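You operate a simulated robot arm through the tools that you are given. There is no shell and no other tool.

You are at the controls of a simulated robot arm. One attempt, no reset.

Task
Swap the stand camera's card for blank card M-32 and test it.
Fine: camera off while the cards change; old card into the Used pocket; then on, lens cap open, and a sharp shot of the print on the board by the camera's own shutter button.

It is judged by the outcome, as a careful person would: the job done as asked, and still so three seconds after it is handed in. It fails if anything else is knocked over, pushed out of place, dropped, spilled or broken. A push-on lid holds only when it is set on centred and level and pressed home; a screw cap is set on level and turned clockwise until tight.

Robot
A 7-joint arm with a two-finger gripper, fixed in place. Base frame: the origin is on the floor under the middle of its stand, x ahead of it, y to its left, z up; the work surface is at about z = 60. Readings come in cm, degrees, newtons and seconds.
With the tool pointing down near the work surface it reaches from about 10 to 68 cm from the base axis. Its first joint turns from -166.0 to 166.0 degrees. Payload 2.94 kg.
Tool frame: the origin (TCP) lies between the finger pads and is the grasp point; the fingertips stand 3 cm ahead of it; z points along the fingers, y is the line along which they close. The gripper opens to 13.8 cm; its body begins 10.9 cm behind the TCP.
Orientation is that of the tool frame in the base frame, as a unit quaternion [w, x, y, z]. With the fingers straight down and closing along the base's y, the tool's x points along the base's -x, its y along +y and its z along -z.

Tools
- The arm moves only by the tool play_rows. Its argument "moves" is a list of rows, each an object (a shift or turn left out is 0, a gripper value left out holds the last) with "translation": the shift along the tool's x, y, z in m, a list of three; "dr": the turn, a rotation vector about the tool's x, y, z in degrees, a list of three. In form: [{"translation": [tx, ty, tz], "dr": [rx, ry, rz]}, ...]. A call has 1 to 20 rows; each row shifts and turns the commanded pose from where the row before left it, along the tool's axes as they then stand. "grip" is the finger opening in m, from 0 to 0.138, set as the call begins (left out, the last holds). A row lasts 0.2 s, in which the tool goes at most 5 cm and 8.6 degrees; a call with a longer step from one row to the next is refused whole, and so is a gripper value outside its range. Where a pose cannot be reached the arm comes as near as it can. A force on the tool above 90 N (or 10 N above the force at the start of the call, whichever is more), or a blocked arm, ends the call early, and 0.2 s more pass. The fingers move at their own pace (about 7.2 cm/s each) and stop on an object; they squeeze with about 30 N. The grip force told is the motor's: it shows also when the fingers shut on nothing. Time passes only in rows, and 0.2 s behind the last, so rows that do not move let the fingers close. It gives the time, the measured TCP pose, the force on the tool (base axes), the opening and the grip force at its end, in the units of the frame above (readings bear some noise), with the torque about the TCP (base axes, N m) and any sound that the robot's microphone picked up, and new pictures: "show" is both (left out), scene, wrist or none.
- Cameras (640 x 400 px; columns grow to the right, rows downward): "scene" is fixed at [23.44, -64.92, 163.41]; the picture's right is [0.93, -0.36, 0.00], its down [-0.16, -0.41, -0.90] and it looks along [0.32, 0.84, -0.44] (base axes); focal length 366 px, centre (320, 200). "wrist" rides on the gripper at [7.1, 1.9, -14.6] in the tool frame; the picture's right is [-0.26, 0.96, 0.00], its down [-0.85, -0.23, -0.48] and it looks along [-0.46, -0.12, 0.88] (tool axes); focal length 280 px, centre (320, 200). There is no depth. A picture from a camera that has moved, and an enlarged one, comes with that camera's place and axes in the base frame and with its lens. The place of the scene camera against the robot may be out by one fixed shift of up to 1.8 cm in any direction.
- raise_lower(by): slides the trunk up (or, below 0, down) by that many cm; the arm rides with it, the base frame stays. It gives what a move gives, with no picture.
- zoom(camera, box): a new picture of the part [left, top, right, bottom] of that camera's present view, enlarged. It takes no simulated time.
- hand_in(): hands the job in; it is judged then, once.

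Places have to be worked out from the pictures, the camera data and where the tool is seen. Open the gripper and draw the arm clear of the work before you hand the job in, unless the task says otherwise.

The tools are called after "Emit:" as a command line: name --argument value ..., lists and objects as JSON in quotes. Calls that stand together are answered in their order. play_rows: Moves the arm, as the interface text tells. Its arguments: {"type":"object","properties":{"moves":{"type":"array","items":{"type":"object","properties":{"translation":{"type":"array","items":{"type":"number"}},"dr":{"type":"array","items":{"type":"number"}}}}},"grip":{"type":"number"},"show":{"type":"string","enum":["both","scene","wrist","none"]}},"required":["moves"]} The other tools are called the same way: raise_lower (by) moves the trunk up or down; zoom (camera, box) takes an enlarged picture of a part of a camera's view; hand_in () hands the job in.

At the start:

```text
time_s: 0.0
tool_pos: [35.68, 24.37, 133.93]
orientation: [0.0, 0.0, 1.0, 0.0]
wrist_force: [0.3, -0.5, -0.7]
ft_torque: [0.0, 0.04, 0.02]
width: 13.79
grasp_force: 0.0
trunk travel left (down, up): [-42.5, 2.9]
```

scene: 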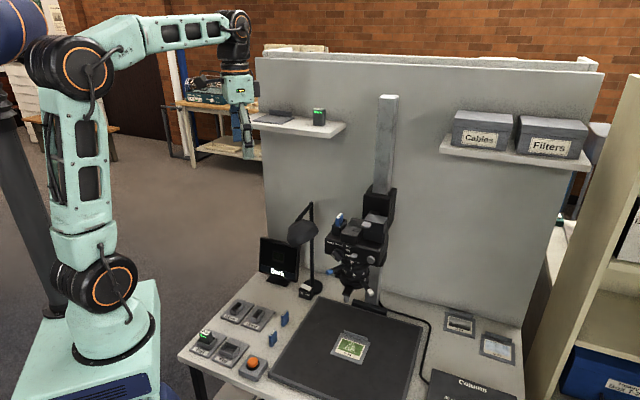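
wrist: 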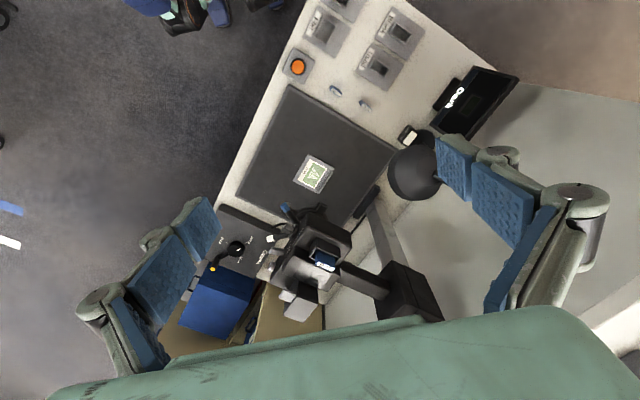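

I'll begin by studying the scene: a copy-stand camera over a board, pockets at left, cards, a monitor. I zoom into the main areas before moving.

Emit:
zoom --camera "scene" --box '[300, 170, 420, 245]'

Emit:
zoom --camera "scene" --box '[180, 290, 300, 390]'

Emit:
zoom --camera "scene" --box '[300, 230, 420, 305]'

Emit:
zoom --camera "scene" --box '[400, 290, 540, 400]'

Emit:
zoom --camera "scene" --box '[240, 200, 340, 310]'

Emit:
zoom --camera "scene" --box '[230, 90, 350, 165]'

Emit:
zoom --camera "wrist" --box '[280, 0, 440, 120]'

Emit:
zoom --camera "wrist" --box '[200, 180, 400, 330]'

```text
5.33 times, centred on (360, 208) of scene
camera zoom: at [23.44, -64.92, 163.41], right [0.93, -0.36, 0.0], down [-0.16, -0.41, -0.9], along [0.32, 0.84, -0.44], focal length 1951 px, centre (107, 160)
```

zoom: 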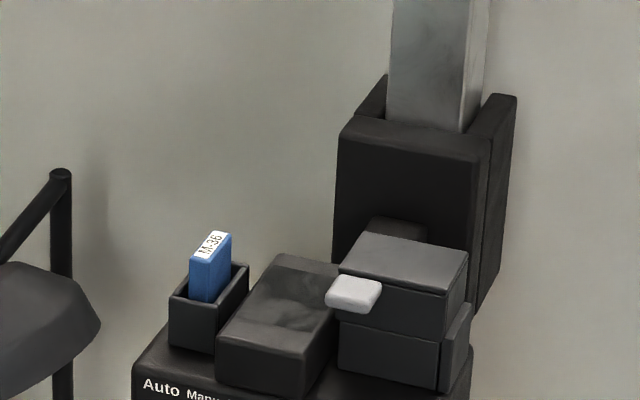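

```text
4.00 times, centred on (240, 340) of scene
camera zoom: at [23.44, -64.92, 163.41], right [0.93, -0.36, 0.0], down [-0.16, -0.41, -0.9], along [0.32, 0.84, -0.44], focal length 1463 px, centre (640, -360)
```

zoom: 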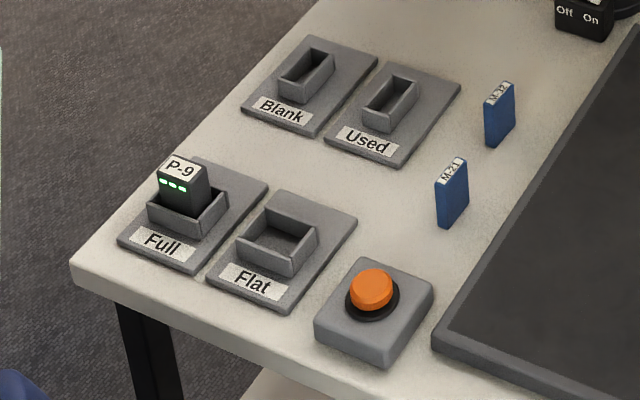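

```text
5.33 times, centred on (360, 268) of scene
camera zoom: at [23.44, -64.92, 163.41], right [0.93, -0.36, 0.0], down [-0.16, -0.41, -0.9], along [0.32, 0.84, -0.44], focal length 1951 px, centre (107, -160)
```

zoom: 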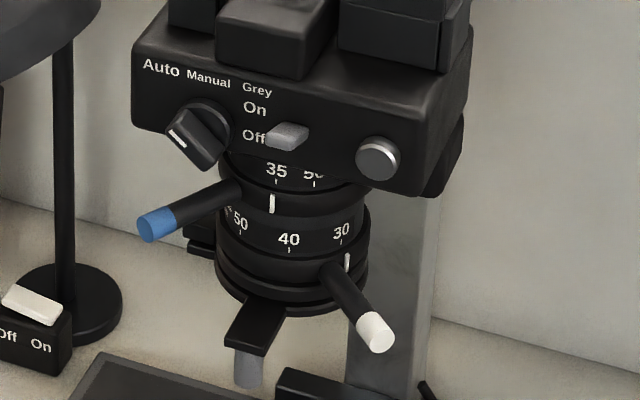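

```text
3.64 times, centred on (470, 345) of scene
camera zoom: at [23.44, -64.92, 163.41], right [0.93, -0.36, 0.0], down [-0.16, -0.41, -0.9], along [0.32, 0.84, -0.44], focal length 1330 px, centre (-226, -327)
```

zoom: 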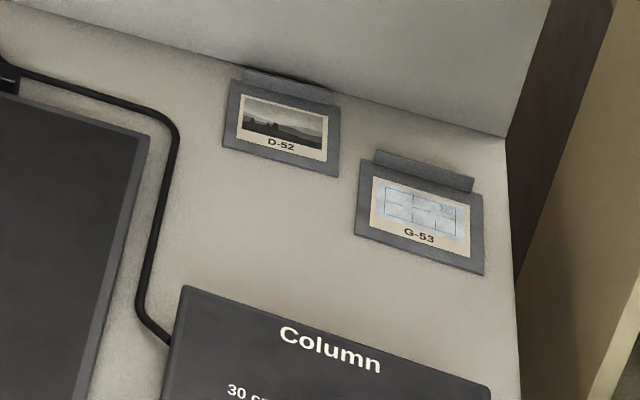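

```text
3.64 times, centred on (290, 255) of scene
camera zoom: at [23.44, -64.92, 163.41], right [0.93, -0.36, 0.0], down [-0.16, -0.41, -0.9], along [0.32, 0.84, -0.44], focal length 1330 px, centre (429, 0)
```

zoom: 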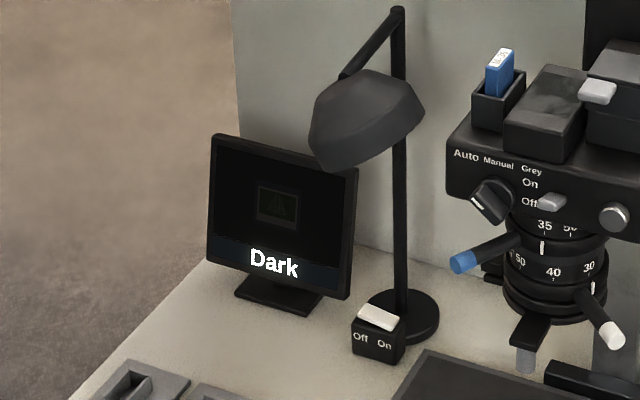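

```text
5.33 times, centred on (290, 128) of scene
camera zoom: at [23.44, -64.92, 163.41], right [0.93, -0.36, 0.0], down [-0.16, -0.41, -0.9], along [0.32, 0.84, -0.44], focal length 1951 px, centre (480, 587)
```

zoom: 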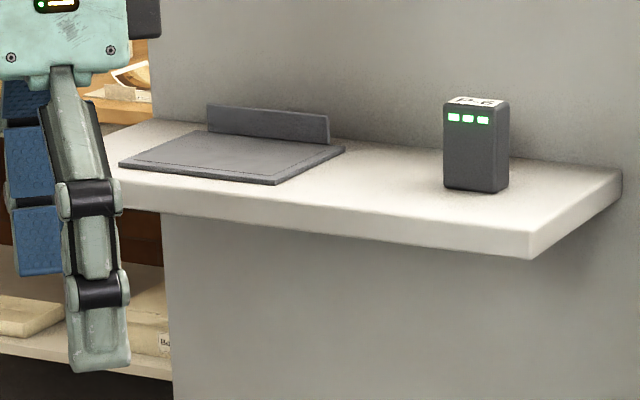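

```text
3.33 times, centred on (360, 60) of wrist
camera zoom: at [28.7, 26.39, 148.6], right [0.26, 0.96, 0.0], down [0.85, -0.23, 0.48], along [0.46, -0.12, -0.88], focal length 935 px, centre (187, 667)
```

zoom: 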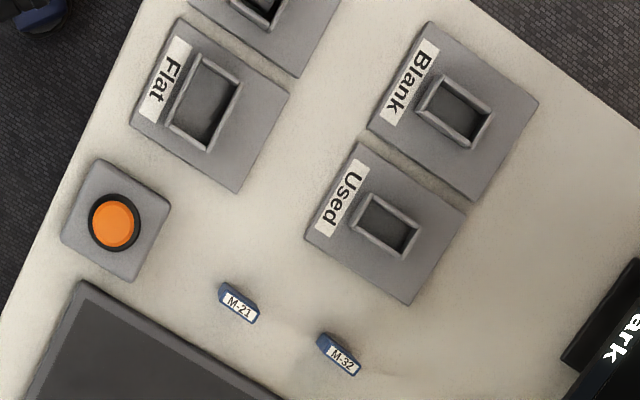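

```text
2.67 times, centred on (300, 255) of wrist
camera zoom: at [28.7, 26.39, 148.6], right [0.26, 0.96, 0.0], down [0.85, -0.23, 0.48], along [0.46, -0.12, -0.88], focal length 748 px, centre (373, 53)
```

zoom: 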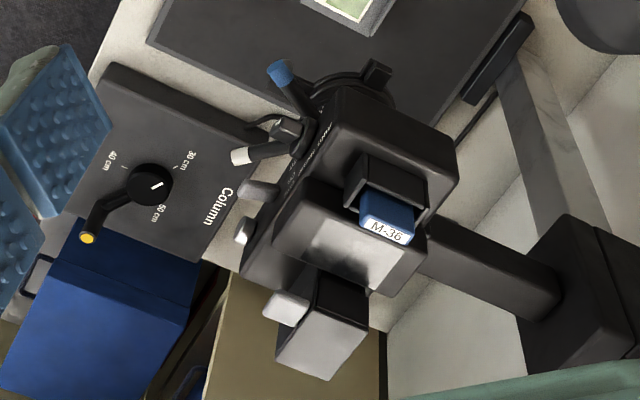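

The scene shows M-36 in the camera's card slot, M-32 and M-21 standing on the bench, a Used pocket, a lamp switch and a monitor reading "Dark". I'll bring the wrist camera over the left part of the bench with the tool down to locate the cards and pockets.

Emit:
play_rows --moves '[{"translation": [0.0171, 0.0145, 0.03625]}, {"translation": [0.0171, 0.0145, 0.03625]}, {"translation": [0.0171, 0.0145, 0.03625]}, {"translation": [0.0171, 0.0145, 0.03625]}, {"translation": [0.0171, 0.0145, 0.03625]}, {"translation": [0.0171, 0.0145, 0.03625]}, {"translation": [0.0171, 0.0145, 0.03625]}, {"translation": [0.0171, 0.0145, 0.03625]}, {}]' --show "both"

```text
time_s: 2.0
tool_pos: [22.04, 35.99, 105.15]
orientation: [0.0, 0.0, 1.0, 0.0]
wrist_force: [-0.3, 0.3, -0.8]
ft_torque: [-0.02, -0.01, 0.0]
width: 13.81
grasp_force: 0.1
trunk travel left (down, up): [-42.5, 2.9]
camera wrist: at [15.04, 38.07, 119.66], right [0.26, 0.96, 0.0], down [0.85, -0.23, 0.48], along [0.46, -0.12, -0.88], focal length 280 px, centre (320, 200)
```

scene: 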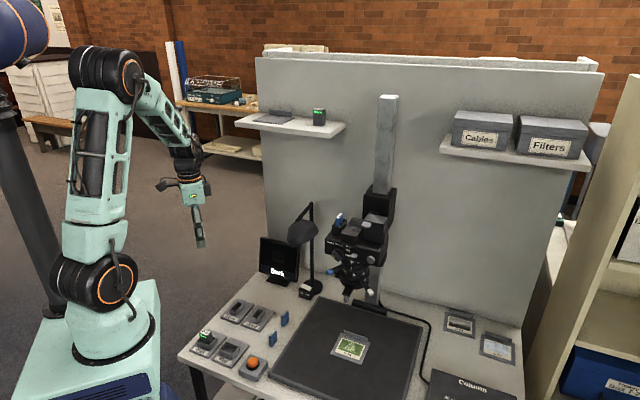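
wrist: 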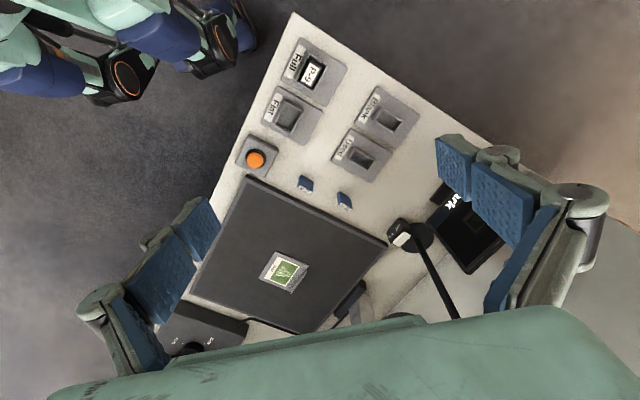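

From here the pockets and cards are visible. I zoom to measure them.

Emit:
zoom --camera "wrist" --box '[225, 30, 425, 155]'

Emit:
zoom --camera "wrist" --box '[280, 110, 424, 220]'

Emit:
zoom --camera "wrist" --box '[360, 180, 520, 290]'

Emit:
zoom --camera "wrist" --box '[240, 240, 340, 310]'

```text
3.20 times, centred on (325, 92) of wrist
camera zoom: at [15.04, 38.07, 119.66], right [0.26, 0.96, 0.0], down [0.85, -0.23, 0.48], along [0.46, -0.12, -0.88], focal length 897 px, centre (304, 544)
```

zoom: 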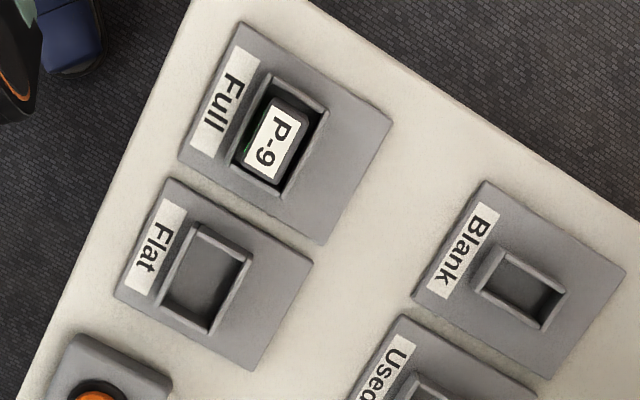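

```text
3.64 times, centred on (352, 165) of wrist
camera zoom: at [15.04, 38.07, 119.66], right [0.26, 0.96, 0.0], down [0.85, -0.23, 0.48], along [0.46, -0.12, -0.88], focal length 1020 px, centre (204, 327)
```

zoom: 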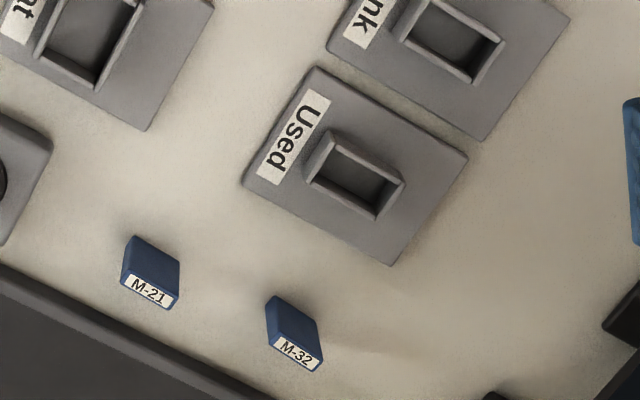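

```text
3.64 times, centred on (440, 235) of wrist
camera zoom: at [15.04, 38.07, 119.66], right [0.26, 0.96, 0.0], down [0.85, -0.23, 0.48], along [0.46, -0.12, -0.88], focal length 1020 px, centre (-116, 73)
```

zoom: 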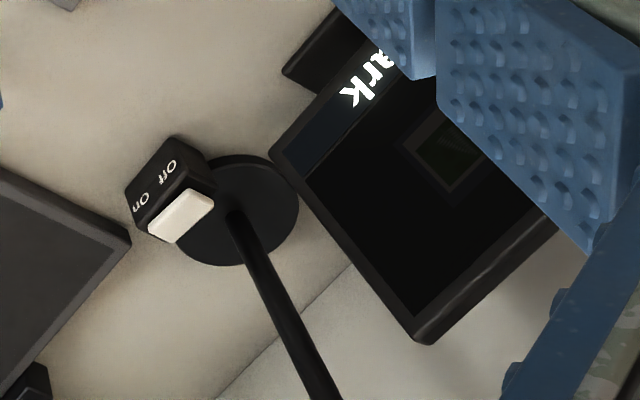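

```text
5.71 times, centred on (290, 275) of wrist
camera zoom: at [15.04, 38.07, 119.66], right [0.26, 0.96, 0.0], down [0.85, -0.23, 0.48], along [0.46, -0.12, -0.88], focal length 1602 px, centre (491, -229)
```

zoom: 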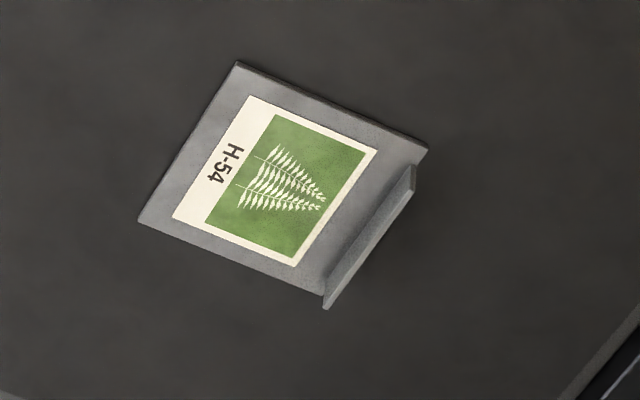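

The bench is turned 45° to the base frame (its back direction n = (0.71, 0.71), its right r = (0.71, -0.71)). I'll yaw the tool to line up with the bench, move in front of the camera stand and pitch up to view its front panel.

Emit:
play_rows --moves '[{"dr": [0, 0, -7.5]}, {"dr": [0, 0, -7.5]}, {"dr": [0, 0, -7.5]}, {"dr": [0, 0, -7.5]}, {"dr": [0, 0, -7.5]}, {"dr": [0, 0, -7.5]}, {"translation": [0.0178, -0.0443, -0.0056]}, {"translation": [0.0178, -0.0443, -0.0056]}, {"translation": [0.0178, -0.0443, -0.0056]}, {"translation": [0.0178, -0.0443, -0.0056]}, {"translation": [0.0178, -0.0443, -0.0056]}, {"translation": [0.0178, -0.0443, -0.0056]}, {"translation": [0.0178, -0.0443, -0.0056]}, {"translation": [0.0178, -0.0443, -0.0056]}, {"translation": [0.0178, -0.0443, -0.0056]}, {"dr": [0, -8, 0]}, {"dr": [0, -8, 0]}, {"dr": [0, -8, 0]}, {"dr": [0, -8, 0]}, {"dr": [0, -8, 0]}]' --show "both"

```text
time_s: 6.2
tool_pos: [38.84, -3.65, 110.13]
orientation: [0.317, -0.36, 0.868, 0.13]
wrist_force: [-0.1, 0.7, 0.3]
ft_torque: [-0.01, 0.02, 0.0]
width: 13.79
grasp_force: 0.1
trunk travel left (down, up): [-42.5, 2.9]
camera wrist: at [27.17, -12.57, 116.75], right [-0.54, 0.82, 0.17], down [0.4, 0.08, 0.91], along [0.74, 0.56, -0.38], focal length 280 px, centre (320, 200)
```

scene: 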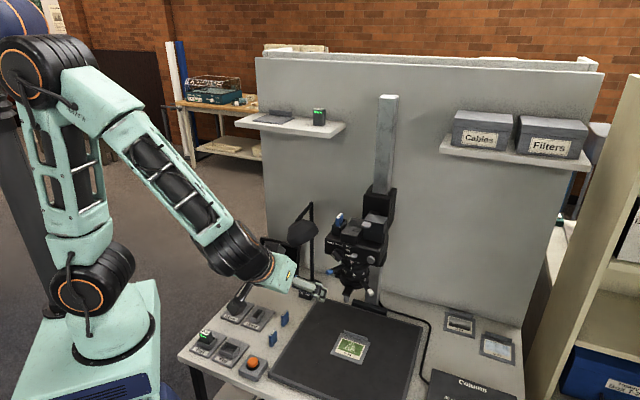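
wrist: 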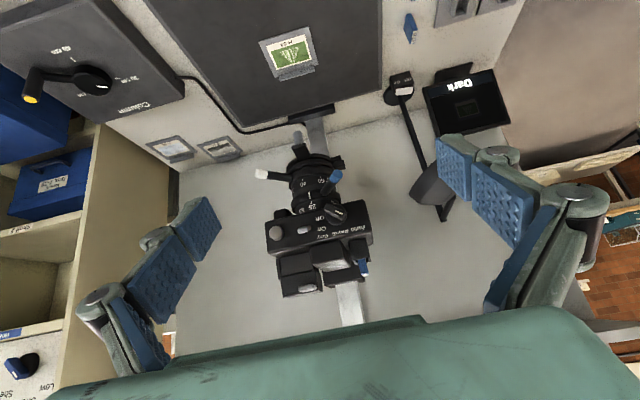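

Now I have an (upside-down) front view of the camera. I zoom in on its controls and the column dial.

Emit:
zoom --camera "wrist" --box '[250, 120, 390, 210]'

Emit:
zoom --camera "wrist" --box '[250, 190, 390, 310]'

Emit:
zoom --camera "wrist" --box '[0, 20, 200, 140]'

Emit:
zoom --camera "wrist" --box '[380, 50, 520, 140]'

```text
4.44 times, centred on (320, 165) of wrist
camera zoom: at [27.17, -12.57, 116.75], right [-0.54, 0.82, 0.17], down [0.4, 0.08, 0.91], along [0.74, 0.56, -0.38], focal length 1246 px, centre (320, 356)
```

zoom: 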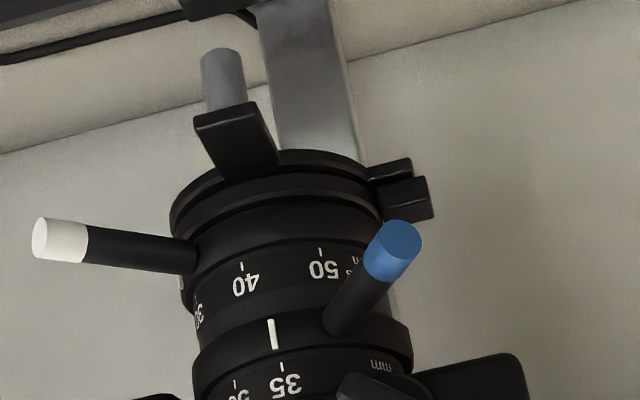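

```text
3.33 times, centred on (320, 250) of wrist
camera zoom: at [27.17, -12.57, 116.75], right [-0.54, 0.82, 0.17], down [0.4, 0.08, 0.91], along [0.74, 0.56, -0.38], focal length 935 px, centre (320, 33)
```

zoom: 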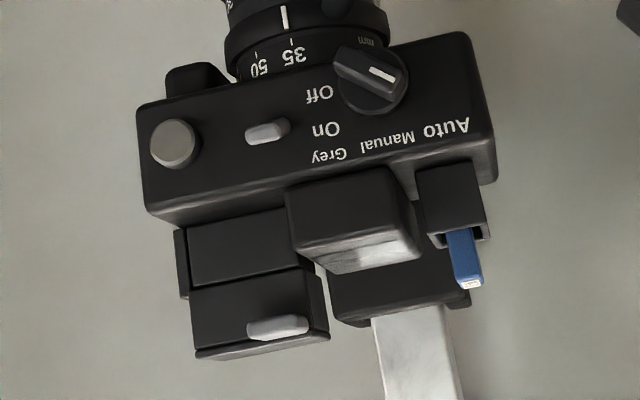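

```text
3.20 times, centred on (100, 80) of wrist
camera zoom: at [27.17, -12.57, 116.75], right [-0.54, 0.82, 0.17], down [0.4, 0.08, 0.91], along [0.74, 0.56, -0.38], focal length 897 px, centre (1024, 584)
```

zoom: 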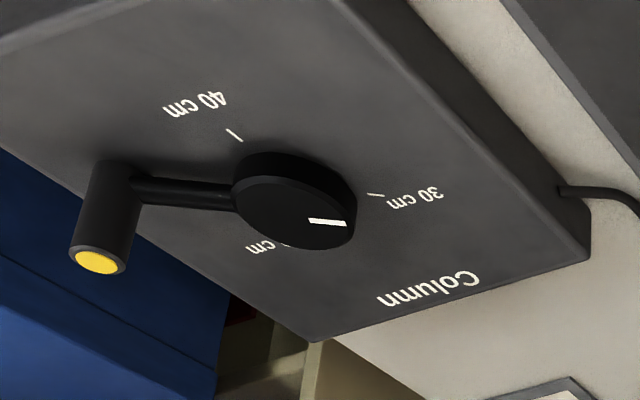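

```text
4.44 times, centred on (450, 95) of wrist
camera zoom: at [27.17, -12.57, 116.75], right [-0.54, 0.82, 0.17], down [0.4, 0.08, 0.91], along [0.74, 0.56, -0.38], focal length 1246 px, centre (-258, 667)
```

zoom: 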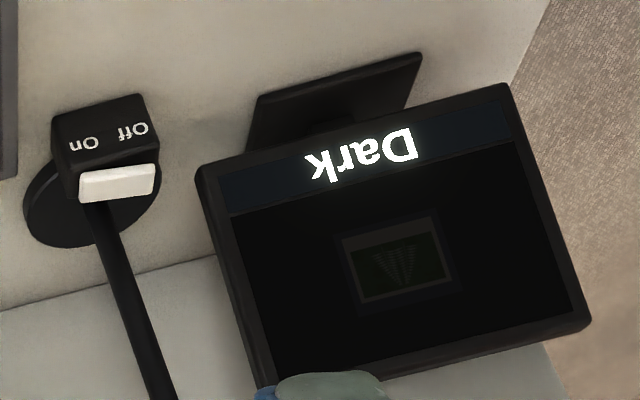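

The slide switch looks to be level with "On", the focus ring near 30 and a hinged cap on the lens. I move closer and higher for a clearer look at the switch, dials and lens before touching anything.

Emit:
play_rows --moves '[{"translation": [-0.0368, 0, 0.0145]}, {"translation": [-0.0368, 0, 0.0145]}, {"translation": [-0.0368, 0, 0.0145]}, {"translation": [-0.0368, 0, 0.0145]}, {}]' --show "wrist"

Emit:
zoom --camera "wrist" --box '[220, 20, 420, 145]'

Emit:
zoom --camera "wrist" --box '[200, 140, 420, 280]'

```text
time_s: 7.4
tool_pos: [49.54, 7.06, 115.25]
orientation: [0.316, -0.359, 0.868, 0.131]
wrist_force: [-0.4, 0.4, 0.1]
ft_torque: [0.0, 0.01, -0.01]
width: 13.8
grasp_force: 0.0
trunk travel left (down, up): [-42.5, 2.9]
camera wrist: at [37.8, -1.88, 121.78], right [-0.54, 0.82, 0.17], down [0.41, 0.08, 0.91], along [0.74, 0.56, -0.38], focal length 280 px, centre (320, 200)
```

wrist: 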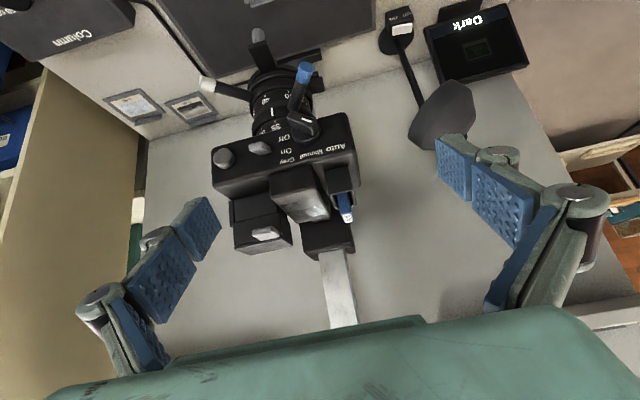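

```text
3.20 times, centred on (320, 82) of wrist
camera zoom: at [37.8, -1.88, 121.78], right [-0.54, 0.82, 0.17], down [0.41, 0.08, 0.91], along [0.74, 0.56, -0.38], focal length 897 px, centre (320, 576)
```

zoom: 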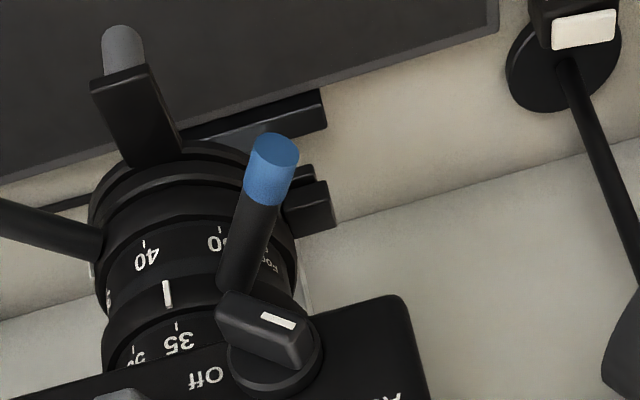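

```text
2.86 times, centred on (310, 210) of wrist
camera zoom: at [37.8, -1.88, 121.78], right [-0.54, 0.82, 0.17], down [0.41, 0.08, 0.91], along [0.74, 0.56, -0.38], focal length 801 px, centre (349, 171)
```

zoom: 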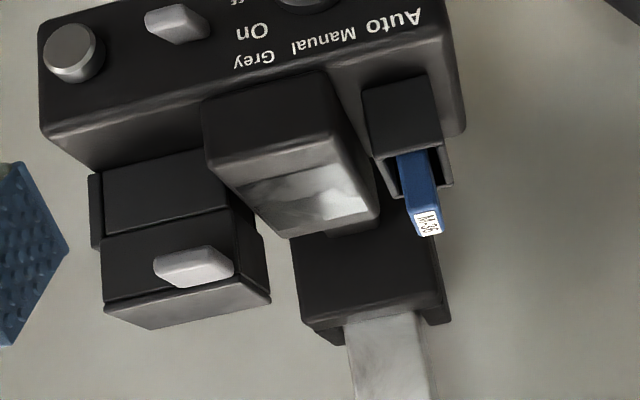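

The views agree that the switch knob stands proud about 2.5 cm and is at "On". I'll take a level view of the panel and lens from the front by pitching up and lowering.

Emit:
play_rows --moves '[{"dr": [0, -7.67, 0]}, {"dr": [0, -7.67, 0]}, {"dr": [0, -7.67, 0]}, {"translation": [0.0413, -0.0075, 0.0014]}, {"translation": [0.0413, -0.0075, 0.0014]}, {"translation": [0.0413, -0.0075, 0.0014]}, {"translation": [0.0413, -0.0075, 0.0014]}, {}]' --show "both"

Emit:
zoom --camera "wrist" --box '[220, 120, 420, 280]'

```text
time_s: 9.2
tool_pos: [46.69, -0.0, 100.18]
orientation: [0.483, -0.326, 0.787, 0.2]
wrist_force: [-0.1, 0.3, 0.7]
ft_torque: [0.01, 0.0, -0.02]
width: 13.82
grasp_force: 0.0
trunk travel left (down, up): [-42.5, 2.9]
camera wrist: at [33.96, -10.1, 100.36], right [-0.6, 0.77, 0.23], down [0.14, -0.19, 0.97], along [0.79, 0.61, 0.01], focal length 280 px, centre (320, 200)
```

scene: 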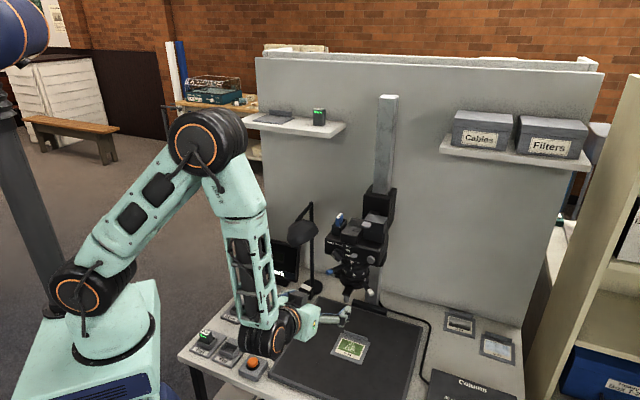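
wrist: 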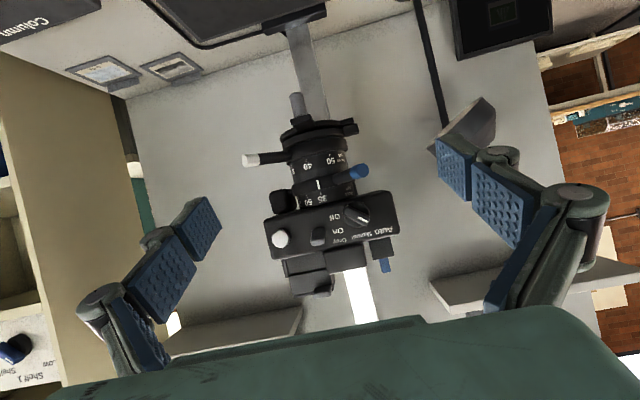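

```text
2.50 times, centred on (320, 200) of wrist
camera zoom: at [33.96, -10.1, 100.36], right [-0.6, 0.77, 0.23], down [0.14, -0.19, 0.97], along [0.79, 0.61, 0.01], focal length 701 px, centre (320, 200)
```

zoom: 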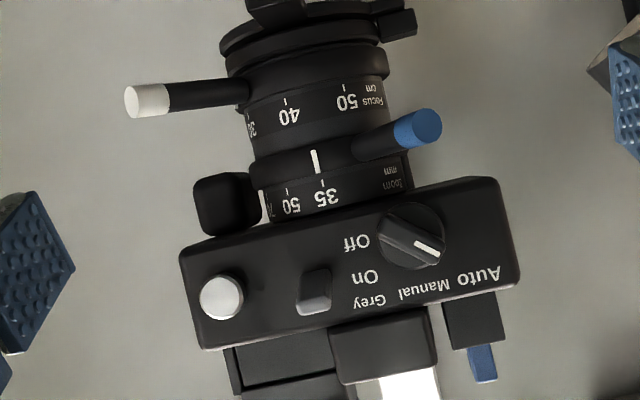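

The level view confirms the camera is On (knob beside "On"), mode dial at Auto, zoom index at 35. Next I look up at the lens and cap from below, with the gripper closed to see the fingertip shape.

Emit:
play_rows --moves '[{"dr": [0, -6.75, 0]}, {"dr": [0, -6.75, 0]}, {"dr": [0, -6.75, 0]}, {"dr": [0, -6.75, 0]}, {"translation": [0.045, 0, 0.0]}, {"translation": [0.045, 0, 0.0]}, {"translation": [0.045, 0, 0.0]}, {"translation": [0.045, 0, 0.0]}, {}]' --grip 0 --show "both"

Emit:
zoom --camera "wrist" --box '[220, 120, 420, 280]'

Emit:
zoom --camera "scene" --box '[270, 270, 390, 345]'

```text
time_s: 11.2
tool_pos: [53.44, -0.93, 84.37]
orientation: [0.654, -0.269, 0.654, 0.27]
wrist_force: [0.5, 0.9, -0.3]
ft_torque: [-0.02, 0.01, -0.02]
width: 0.0
grasp_force: 28.7
out of reach, approached as far as the arm can: row 3, 4, 5, 6, 7
trunk travel left (down, up): [-42.5, 2.9]
camera wrist: at [41.86, -9.81, 77.17], right [-0.68, 0.68, 0.26], down [-0.17, -0.5, 0.85], along [0.71, 0.53, 0.46], focal length 280 px, centre (320, 200)
```

scene: 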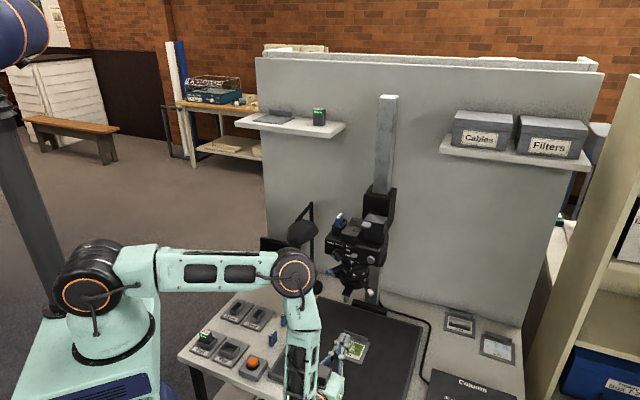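
wrist: 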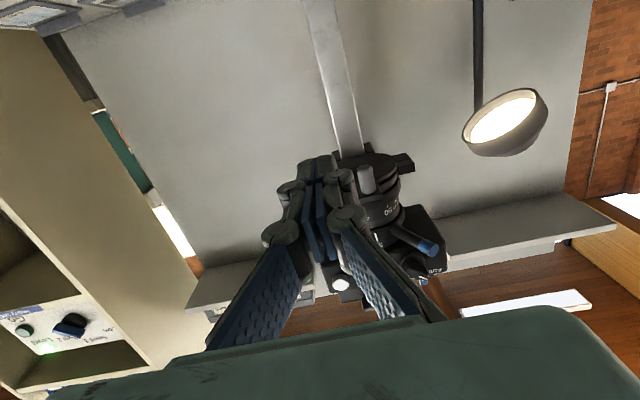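

```text
2.50 times, centred on (320, 200) of wrist
camera zoom: at [41.86, -9.81, 77.17], right [-0.68, 0.68, 0.26], down [-0.17, -0.5, 0.85], along [0.71, 0.53, 0.46], focal length 701 px, centre (320, 200)
```

zoom: 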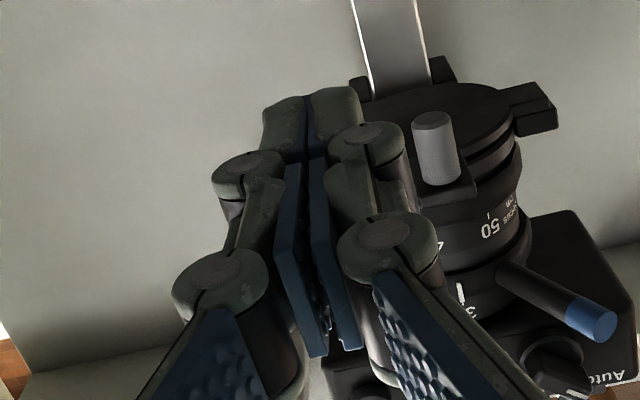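

```text
5.33 times, centred on (330, 308) of scene
camera zoom: at [23.44, -64.92, 163.41], right [0.93, -0.36, 0.0], down [-0.16, -0.41, -0.9], along [0.32, 0.84, -0.44], focal length 1951 px, centre (267, -373)
```

zoom: 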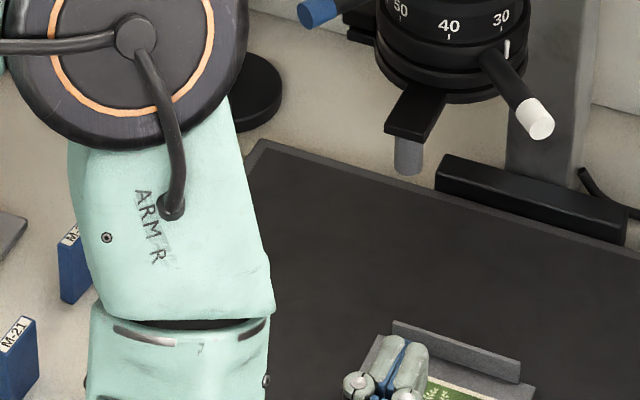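

The lamp is already lit, so "Dark" is most likely the closed cap. The arm reported some rows out of reach, so I check where it settles.

Emit:
play_rows --moves '[{}, {}]' --show "none"

```text
time_s: 11.8
tool_pos: [53.47, -0.95, 84.41]
orientation: [0.653, -0.271, 0.653, 0.271]
wrist_force: [0.3, 0.2, 0.2]
ft_torque: [-0.02, 0.0, 0.01]
width: 0.02
grasp_force: 28.7
trunk travel left (down, up): [-42.5, 2.9]
```

Now at r≈38, n≈37, z≈84 with the tool horizontal. I shift right so the fingers no longer hide the lens underside.

Emit:
play_rows --moves '[{"translation": [0, -0.04, 0]}, {"translation": [0, -0.04, 0]}, {}]' --show "wrist"

Emit:
zoom --camera "wrist" --box '[340, 120, 540, 280]'

```text
time_s: 12.6
tool_pos: [59.03, -6.68, 84.32]
orientation: [0.654, -0.27, 0.653, 0.27]
wrist_force: [-0.3, 0.1, -0.2]
ft_torque: [0.0, 0.01, 0.0]
width: 0.0
grasp_force: 28.3
trunk travel left (down, up): [-42.5, 2.9]
camera wrist: at [47.61, -15.51, 77.21], right [-0.68, 0.68, 0.26], down [-0.17, -0.5, 0.85], along [0.71, 0.53, 0.46], focal length 280 px, centre (320, 200)
```

wrist: 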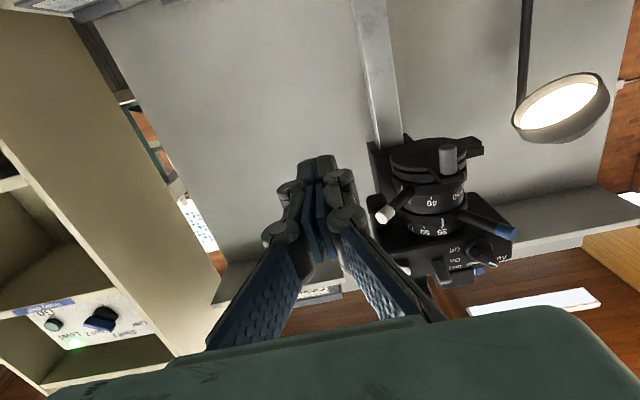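

```text
2.50 times, centred on (440, 200) of wrist
camera zoom: at [47.61, -15.51, 77.21], right [-0.68, 0.68, 0.26], down [-0.17, -0.5, 0.85], along [0.71, 0.53, 0.46], focal length 701 px, centre (20, 200)
```

zoom: 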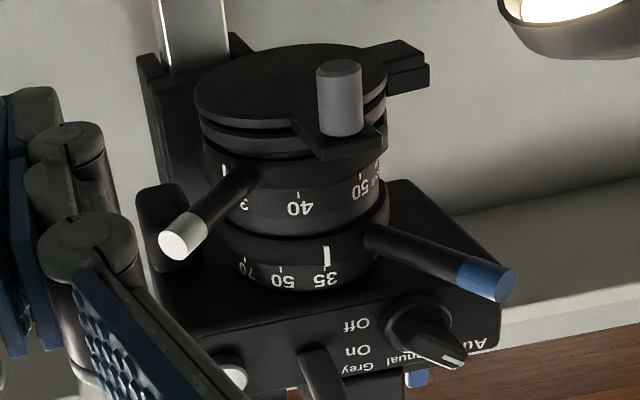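

The cap is a disc on a left-hand hinge with a peg hanging at the front; focus index sits near 30. First job is switching off: I go to the front of the panel, above the slide knob (knob ≈ r 36.7, n 49, z 104.6).

Emit:
play_rows --moves '[{"translation": [-0.04, 0, 0]}, {"translation": [-0.04, 0, 0]}, {"translation": [-0.04, 0, 0]}, {"translation": [-0.04, 0, 0]}, {"translation": [-0.04, 0, 0]}, {"translation": [-0.042, 0, 0]}, {"translation": [0, 0.0325, 0.01]}, {"translation": [0, 0.0325, 0.01]}, {"translation": [0, 0.0325, 0.01]}, {}]' --show "both"

Emit:
zoom --camera "scene" --box '[290, 200, 410, 275]'

Emit:
zoom --camera "wrist" --box '[220, 120, 420, 280]'

```text
time_s: 14.8
tool_pos: [54.54, 2.5, 108.65]
orientation: [0.654, -0.27, 0.653, 0.27]
wrist_force: [-0.4, 1.1, 1.2]
ft_torque: [0.02, -0.01, -0.02]
width: 0.03
grasp_force: 28.4
trunk travel left (down, up): [-42.5, 2.9]
camera wrist: at [42.9, -6.35, 101.52], right [-0.68, 0.68, 0.26], down [-0.17, -0.5, 0.85], along [0.71, 0.53, 0.46], focal length 280 px, centre (320, 200)
```

scene: 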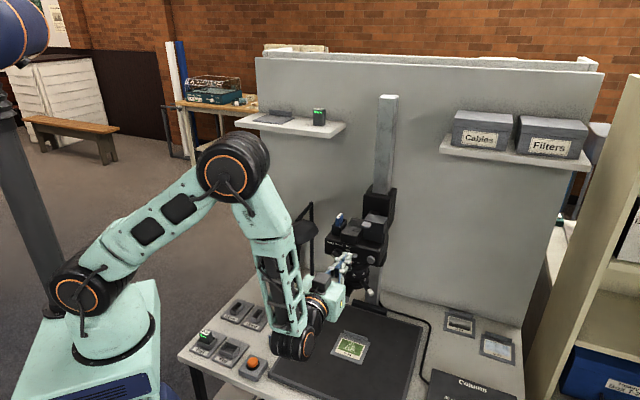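
wrist: 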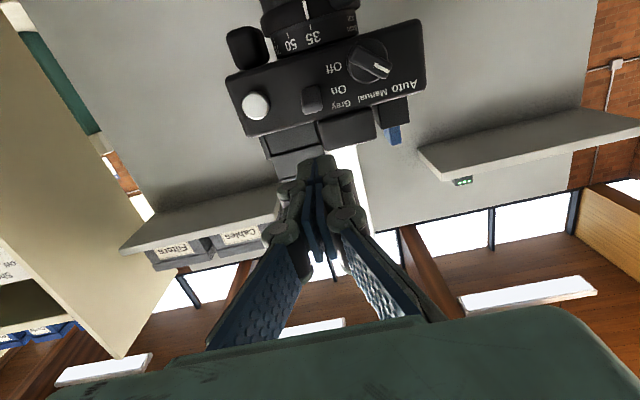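

```text
5.33 times, centred on (350, 238) of scene
camera zoom: at [23.44, -64.92, 163.41], right [0.93, -0.36, 0.0], down [-0.16, -0.41, -0.9], along [0.32, 0.84, -0.44], focal length 1951 px, centre (160, 0)
```

zoom: 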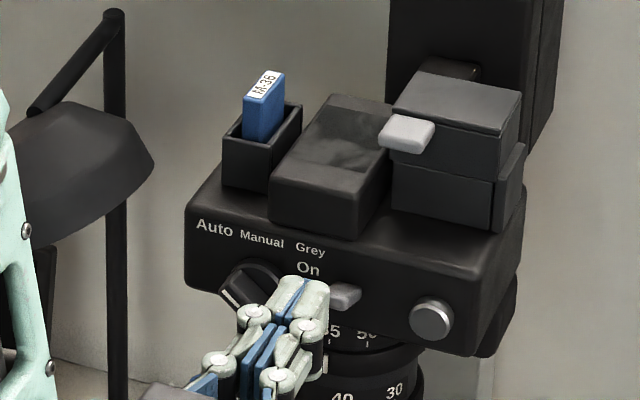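

```text
2.50 times, centred on (320, 200) of wrist
camera zoom: at [42.9, -6.35, 101.52], right [-0.68, 0.68, 0.26], down [-0.17, -0.5, 0.85], along [0.71, 0.53, 0.46], focal length 701 px, centre (320, 200)
```

zoom: 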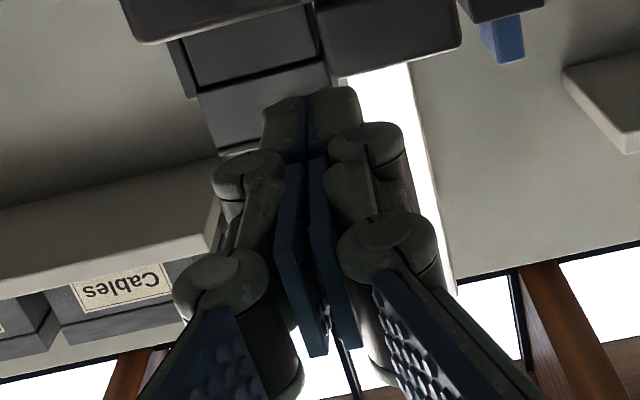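

Fingertips are in line with the knob and about 3.5 cm above it. I go forward to n≈46.7 (tips ≈49.7) and then ease down toward the knob's top.

Emit:
play_rows --moves '[{"translation": [0, 0, 0.0212]}, {"translation": [0, 0, 0.0212]}, {"translation": [0, 0, 0.0212]}, {"translation": [0.004, 0, 0]}, {"translation": [0.004, 0, 0]}, {}]' --show "both"

Emit:
zoom --camera "scene" --box '[290, 200, 410, 275]'

Emit:
zoom --camera "wrist" --box '[220, 60, 420, 220]'

```text
time_s: 16.2
tool_pos: [58.9, 7.0, 107.82]
orientation: [0.654, -0.27, 0.653, 0.27]
wrist_force: [-0.2, 0.9, 0.2]
ft_torque: [0.0, 0.02, -0.02]
width: 0.02
grasp_force: 28.8
trunk travel left (down, up): [-42.5, 2.9]
camera wrist: at [47.38, -1.92, 100.66], right [-0.68, 0.68, 0.26], down [-0.17, -0.5, 0.85], along [0.71, 0.53, 0.46], focal length 280 px, centre (320, 200)
```

scene: 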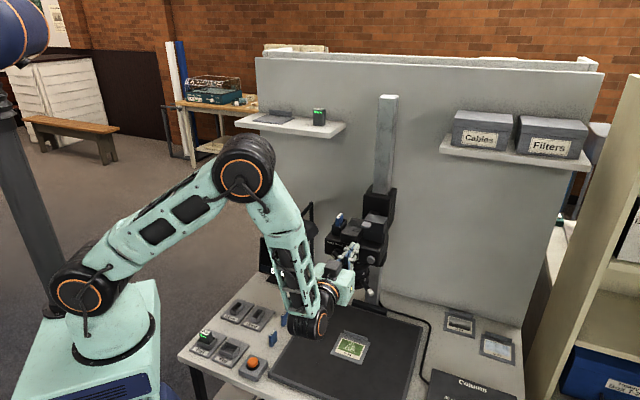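
wrist: 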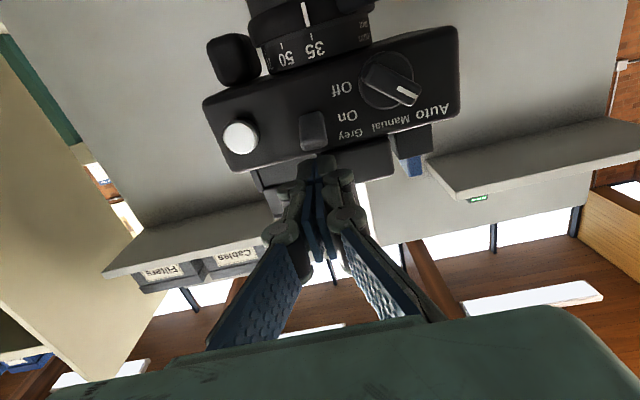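

```text
5.33 times, centred on (350, 238) of scene
camera zoom: at [23.44, -64.92, 163.41], right [0.93, -0.36, 0.0], down [-0.16, -0.41, -0.9], along [0.32, 0.84, -0.44], focal length 1951 px, centre (160, 0)
```

zoom: 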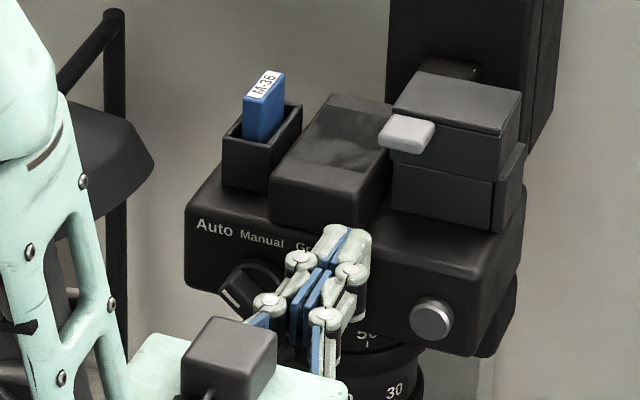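

```text
2.50 times, centred on (320, 140) of wrist
camera zoom: at [47.38, -1.92, 100.66], right [-0.68, 0.68, 0.26], down [-0.17, -0.5, 0.85], along [0.71, 0.53, 0.46], focal length 701 px, centre (320, 350)
```

zoom: 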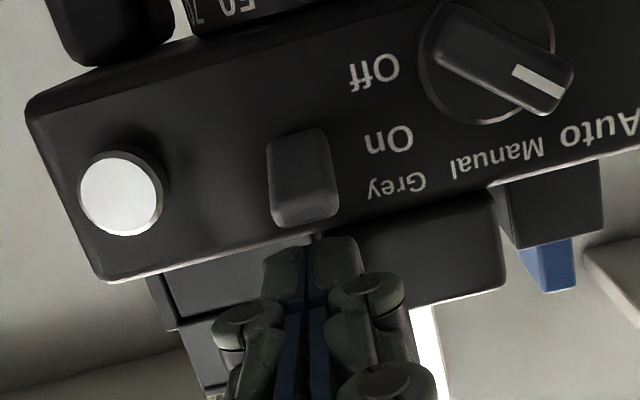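

The closed fingertips are directly above the knob, with no force yet. I lower in small steps, watching force and the knob.

Emit:
play_rows --moves '[{"translation": [0.003, 0, 0]}, {"translation": [0.003, 0, 0]}, {"translation": [0.003, 0, 0]}, {}]' --show "wrist"

Emit:
zoom --camera "wrist" --box '[220, 60, 420, 220]'

```text
time_s: 17.2
tool_pos: [58.85, 6.94, 106.95]
orientation: [0.653, -0.27, 0.653, 0.271]
wrist_force: [0.4, 0.1, -0.3]
ft_torque: [0.03, -0.03, 0.0]
width: 0.02
grasp_force: 28.1
trunk travel left (down, up): [-42.5, 2.9]
camera wrist: at [47.35, -1.91, 99.77], right [-0.68, 0.68, 0.26], down [-0.17, -0.5, 0.85], along [0.71, 0.53, 0.46], focal length 280 px, centre (320, 200)
```

wrist: 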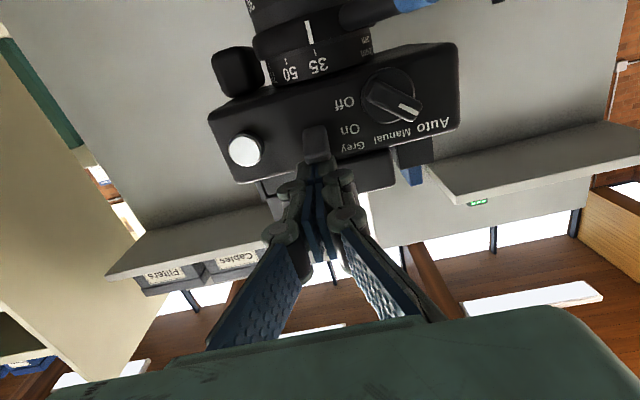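

```text
2.50 times, centred on (320, 140) of wrist
camera zoom: at [47.35, -1.91, 99.77], right [-0.68, 0.68, 0.26], down [-0.17, -0.5, 0.85], along [0.71, 0.53, 0.46], focal length 701 px, centre (320, 350)
```

zoom: 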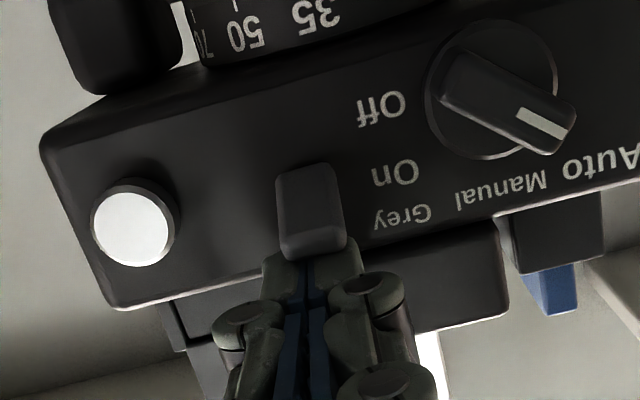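

Still no contact force; the knob is just below the fingers. I continue down another 1.2 cm in small steps.

Emit:
play_rows --moves '[{"translation": [0.003, 0, 0]}, {"translation": [0.003, 0, 0]}, {"translation": [0.003, 0, 0]}, {"translation": [0.003, 0, 0]}, {}]' --show "wrist"

Emit:
zoom --camera "wrist" --box '[220, 60, 420, 220]'

```text
time_s: 18.4
tool_pos: [58.87, 6.97, 105.74]
orientation: [0.653, -0.27, 0.654, 0.27]
wrist_force: [0.0, -0.5, 1.0]
ft_torque: [0.02, 0.0, -0.01]
width: 0.0
grasp_force: 28.2
trunk travel left (down, up): [-42.5, 2.9]
camera wrist: at [47.36, -1.88, 98.55], right [-0.68, 0.68, 0.26], down [-0.17, -0.5, 0.85], along [0.71, 0.53, 0.46], focal length 280 px, centre (320, 200)
```

wrist: 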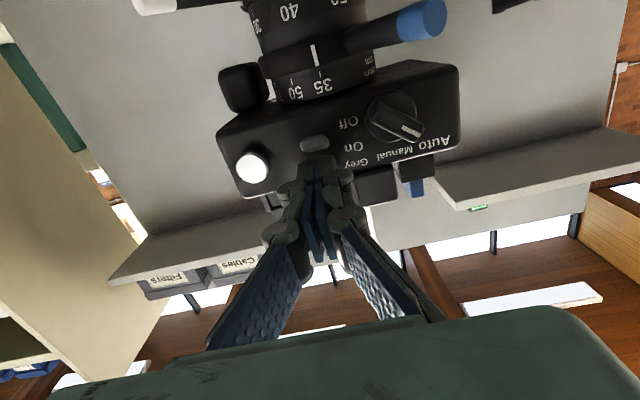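

```text
2.50 times, centred on (320, 140) of wrist
camera zoom: at [47.36, -1.88, 98.55], right [-0.68, 0.68, 0.26], down [-0.17, -0.5, 0.85], along [0.71, 0.53, 0.46], focal length 701 px, centre (320, 350)
```

zoom: 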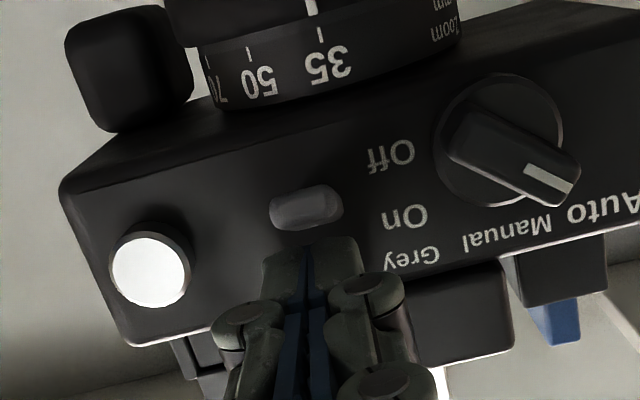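

The knob has moved roughly half way toward Off with negligible force. I continue lowering until it stops.

Emit:
play_rows --moves '[{"translation": [0.003, 0, 0]}, {"translation": [0.003, 0, 0]}, {}]' --show "wrist"

Emit:
zoom --camera "wrist" --box '[220, 60, 420, 220]'

Emit:
zoom --camera "scene" --box '[240, 200, 400, 300]'

```text
time_s: 19.2
tool_pos: [58.85, 7.07, 105.2]
orientation: [0.654, -0.27, 0.653, 0.27]
wrist_force: [0.6, -0.4, 5.8]
ft_torque: [0.12, -0.1, -0.01]
width: 0.56
grasp_force: 29.1
trunk travel left (down, up): [-42.5, 2.9]
camera wrist: at [47.37, -1.88, 98.05], right [-0.68, 0.68, 0.26], down [-0.18, -0.5, 0.85], along [0.71, 0.53, 0.46], focal length 280 px, centre (320, 200)
```

wrist: 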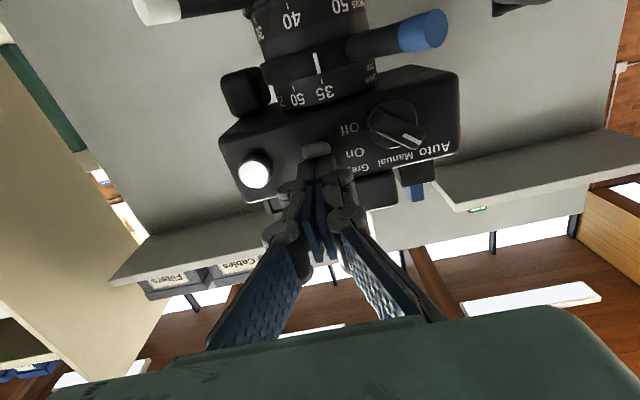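

```text
2.50 times, centred on (320, 140) of wrist
camera zoom: at [47.37, -1.88, 98.05], right [-0.68, 0.68, 0.26], down [-0.18, -0.5, 0.85], along [0.71, 0.53, 0.46], focal length 701 px, centre (320, 350)
```

zoom: 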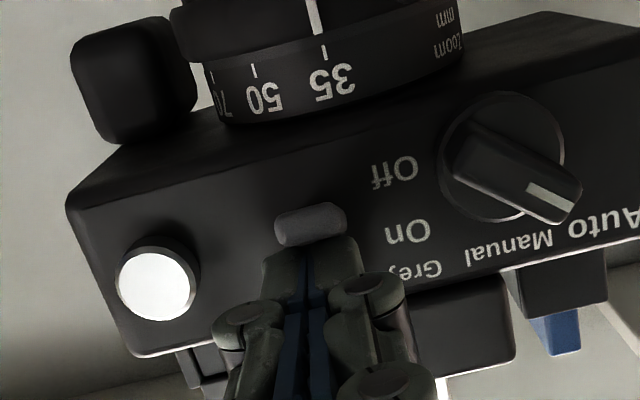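

```text
4.00 times, centred on (320, 250) of scene
camera zoom: at [23.44, -64.92, 163.41], right [0.93, -0.36, 0.0], down [-0.16, -0.41, -0.9], along [0.32, 0.84, -0.44], focal length 1463 px, centre (320, 0)
```

zoom: 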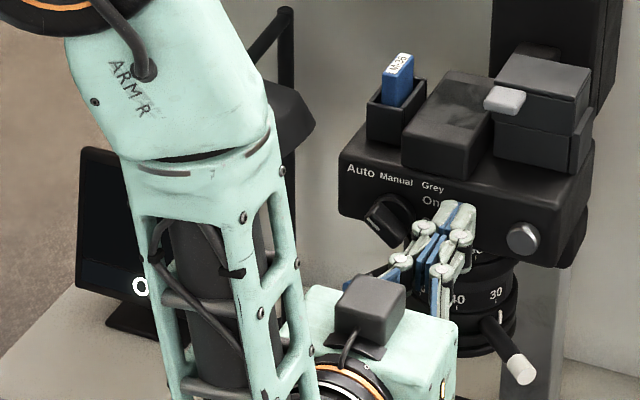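

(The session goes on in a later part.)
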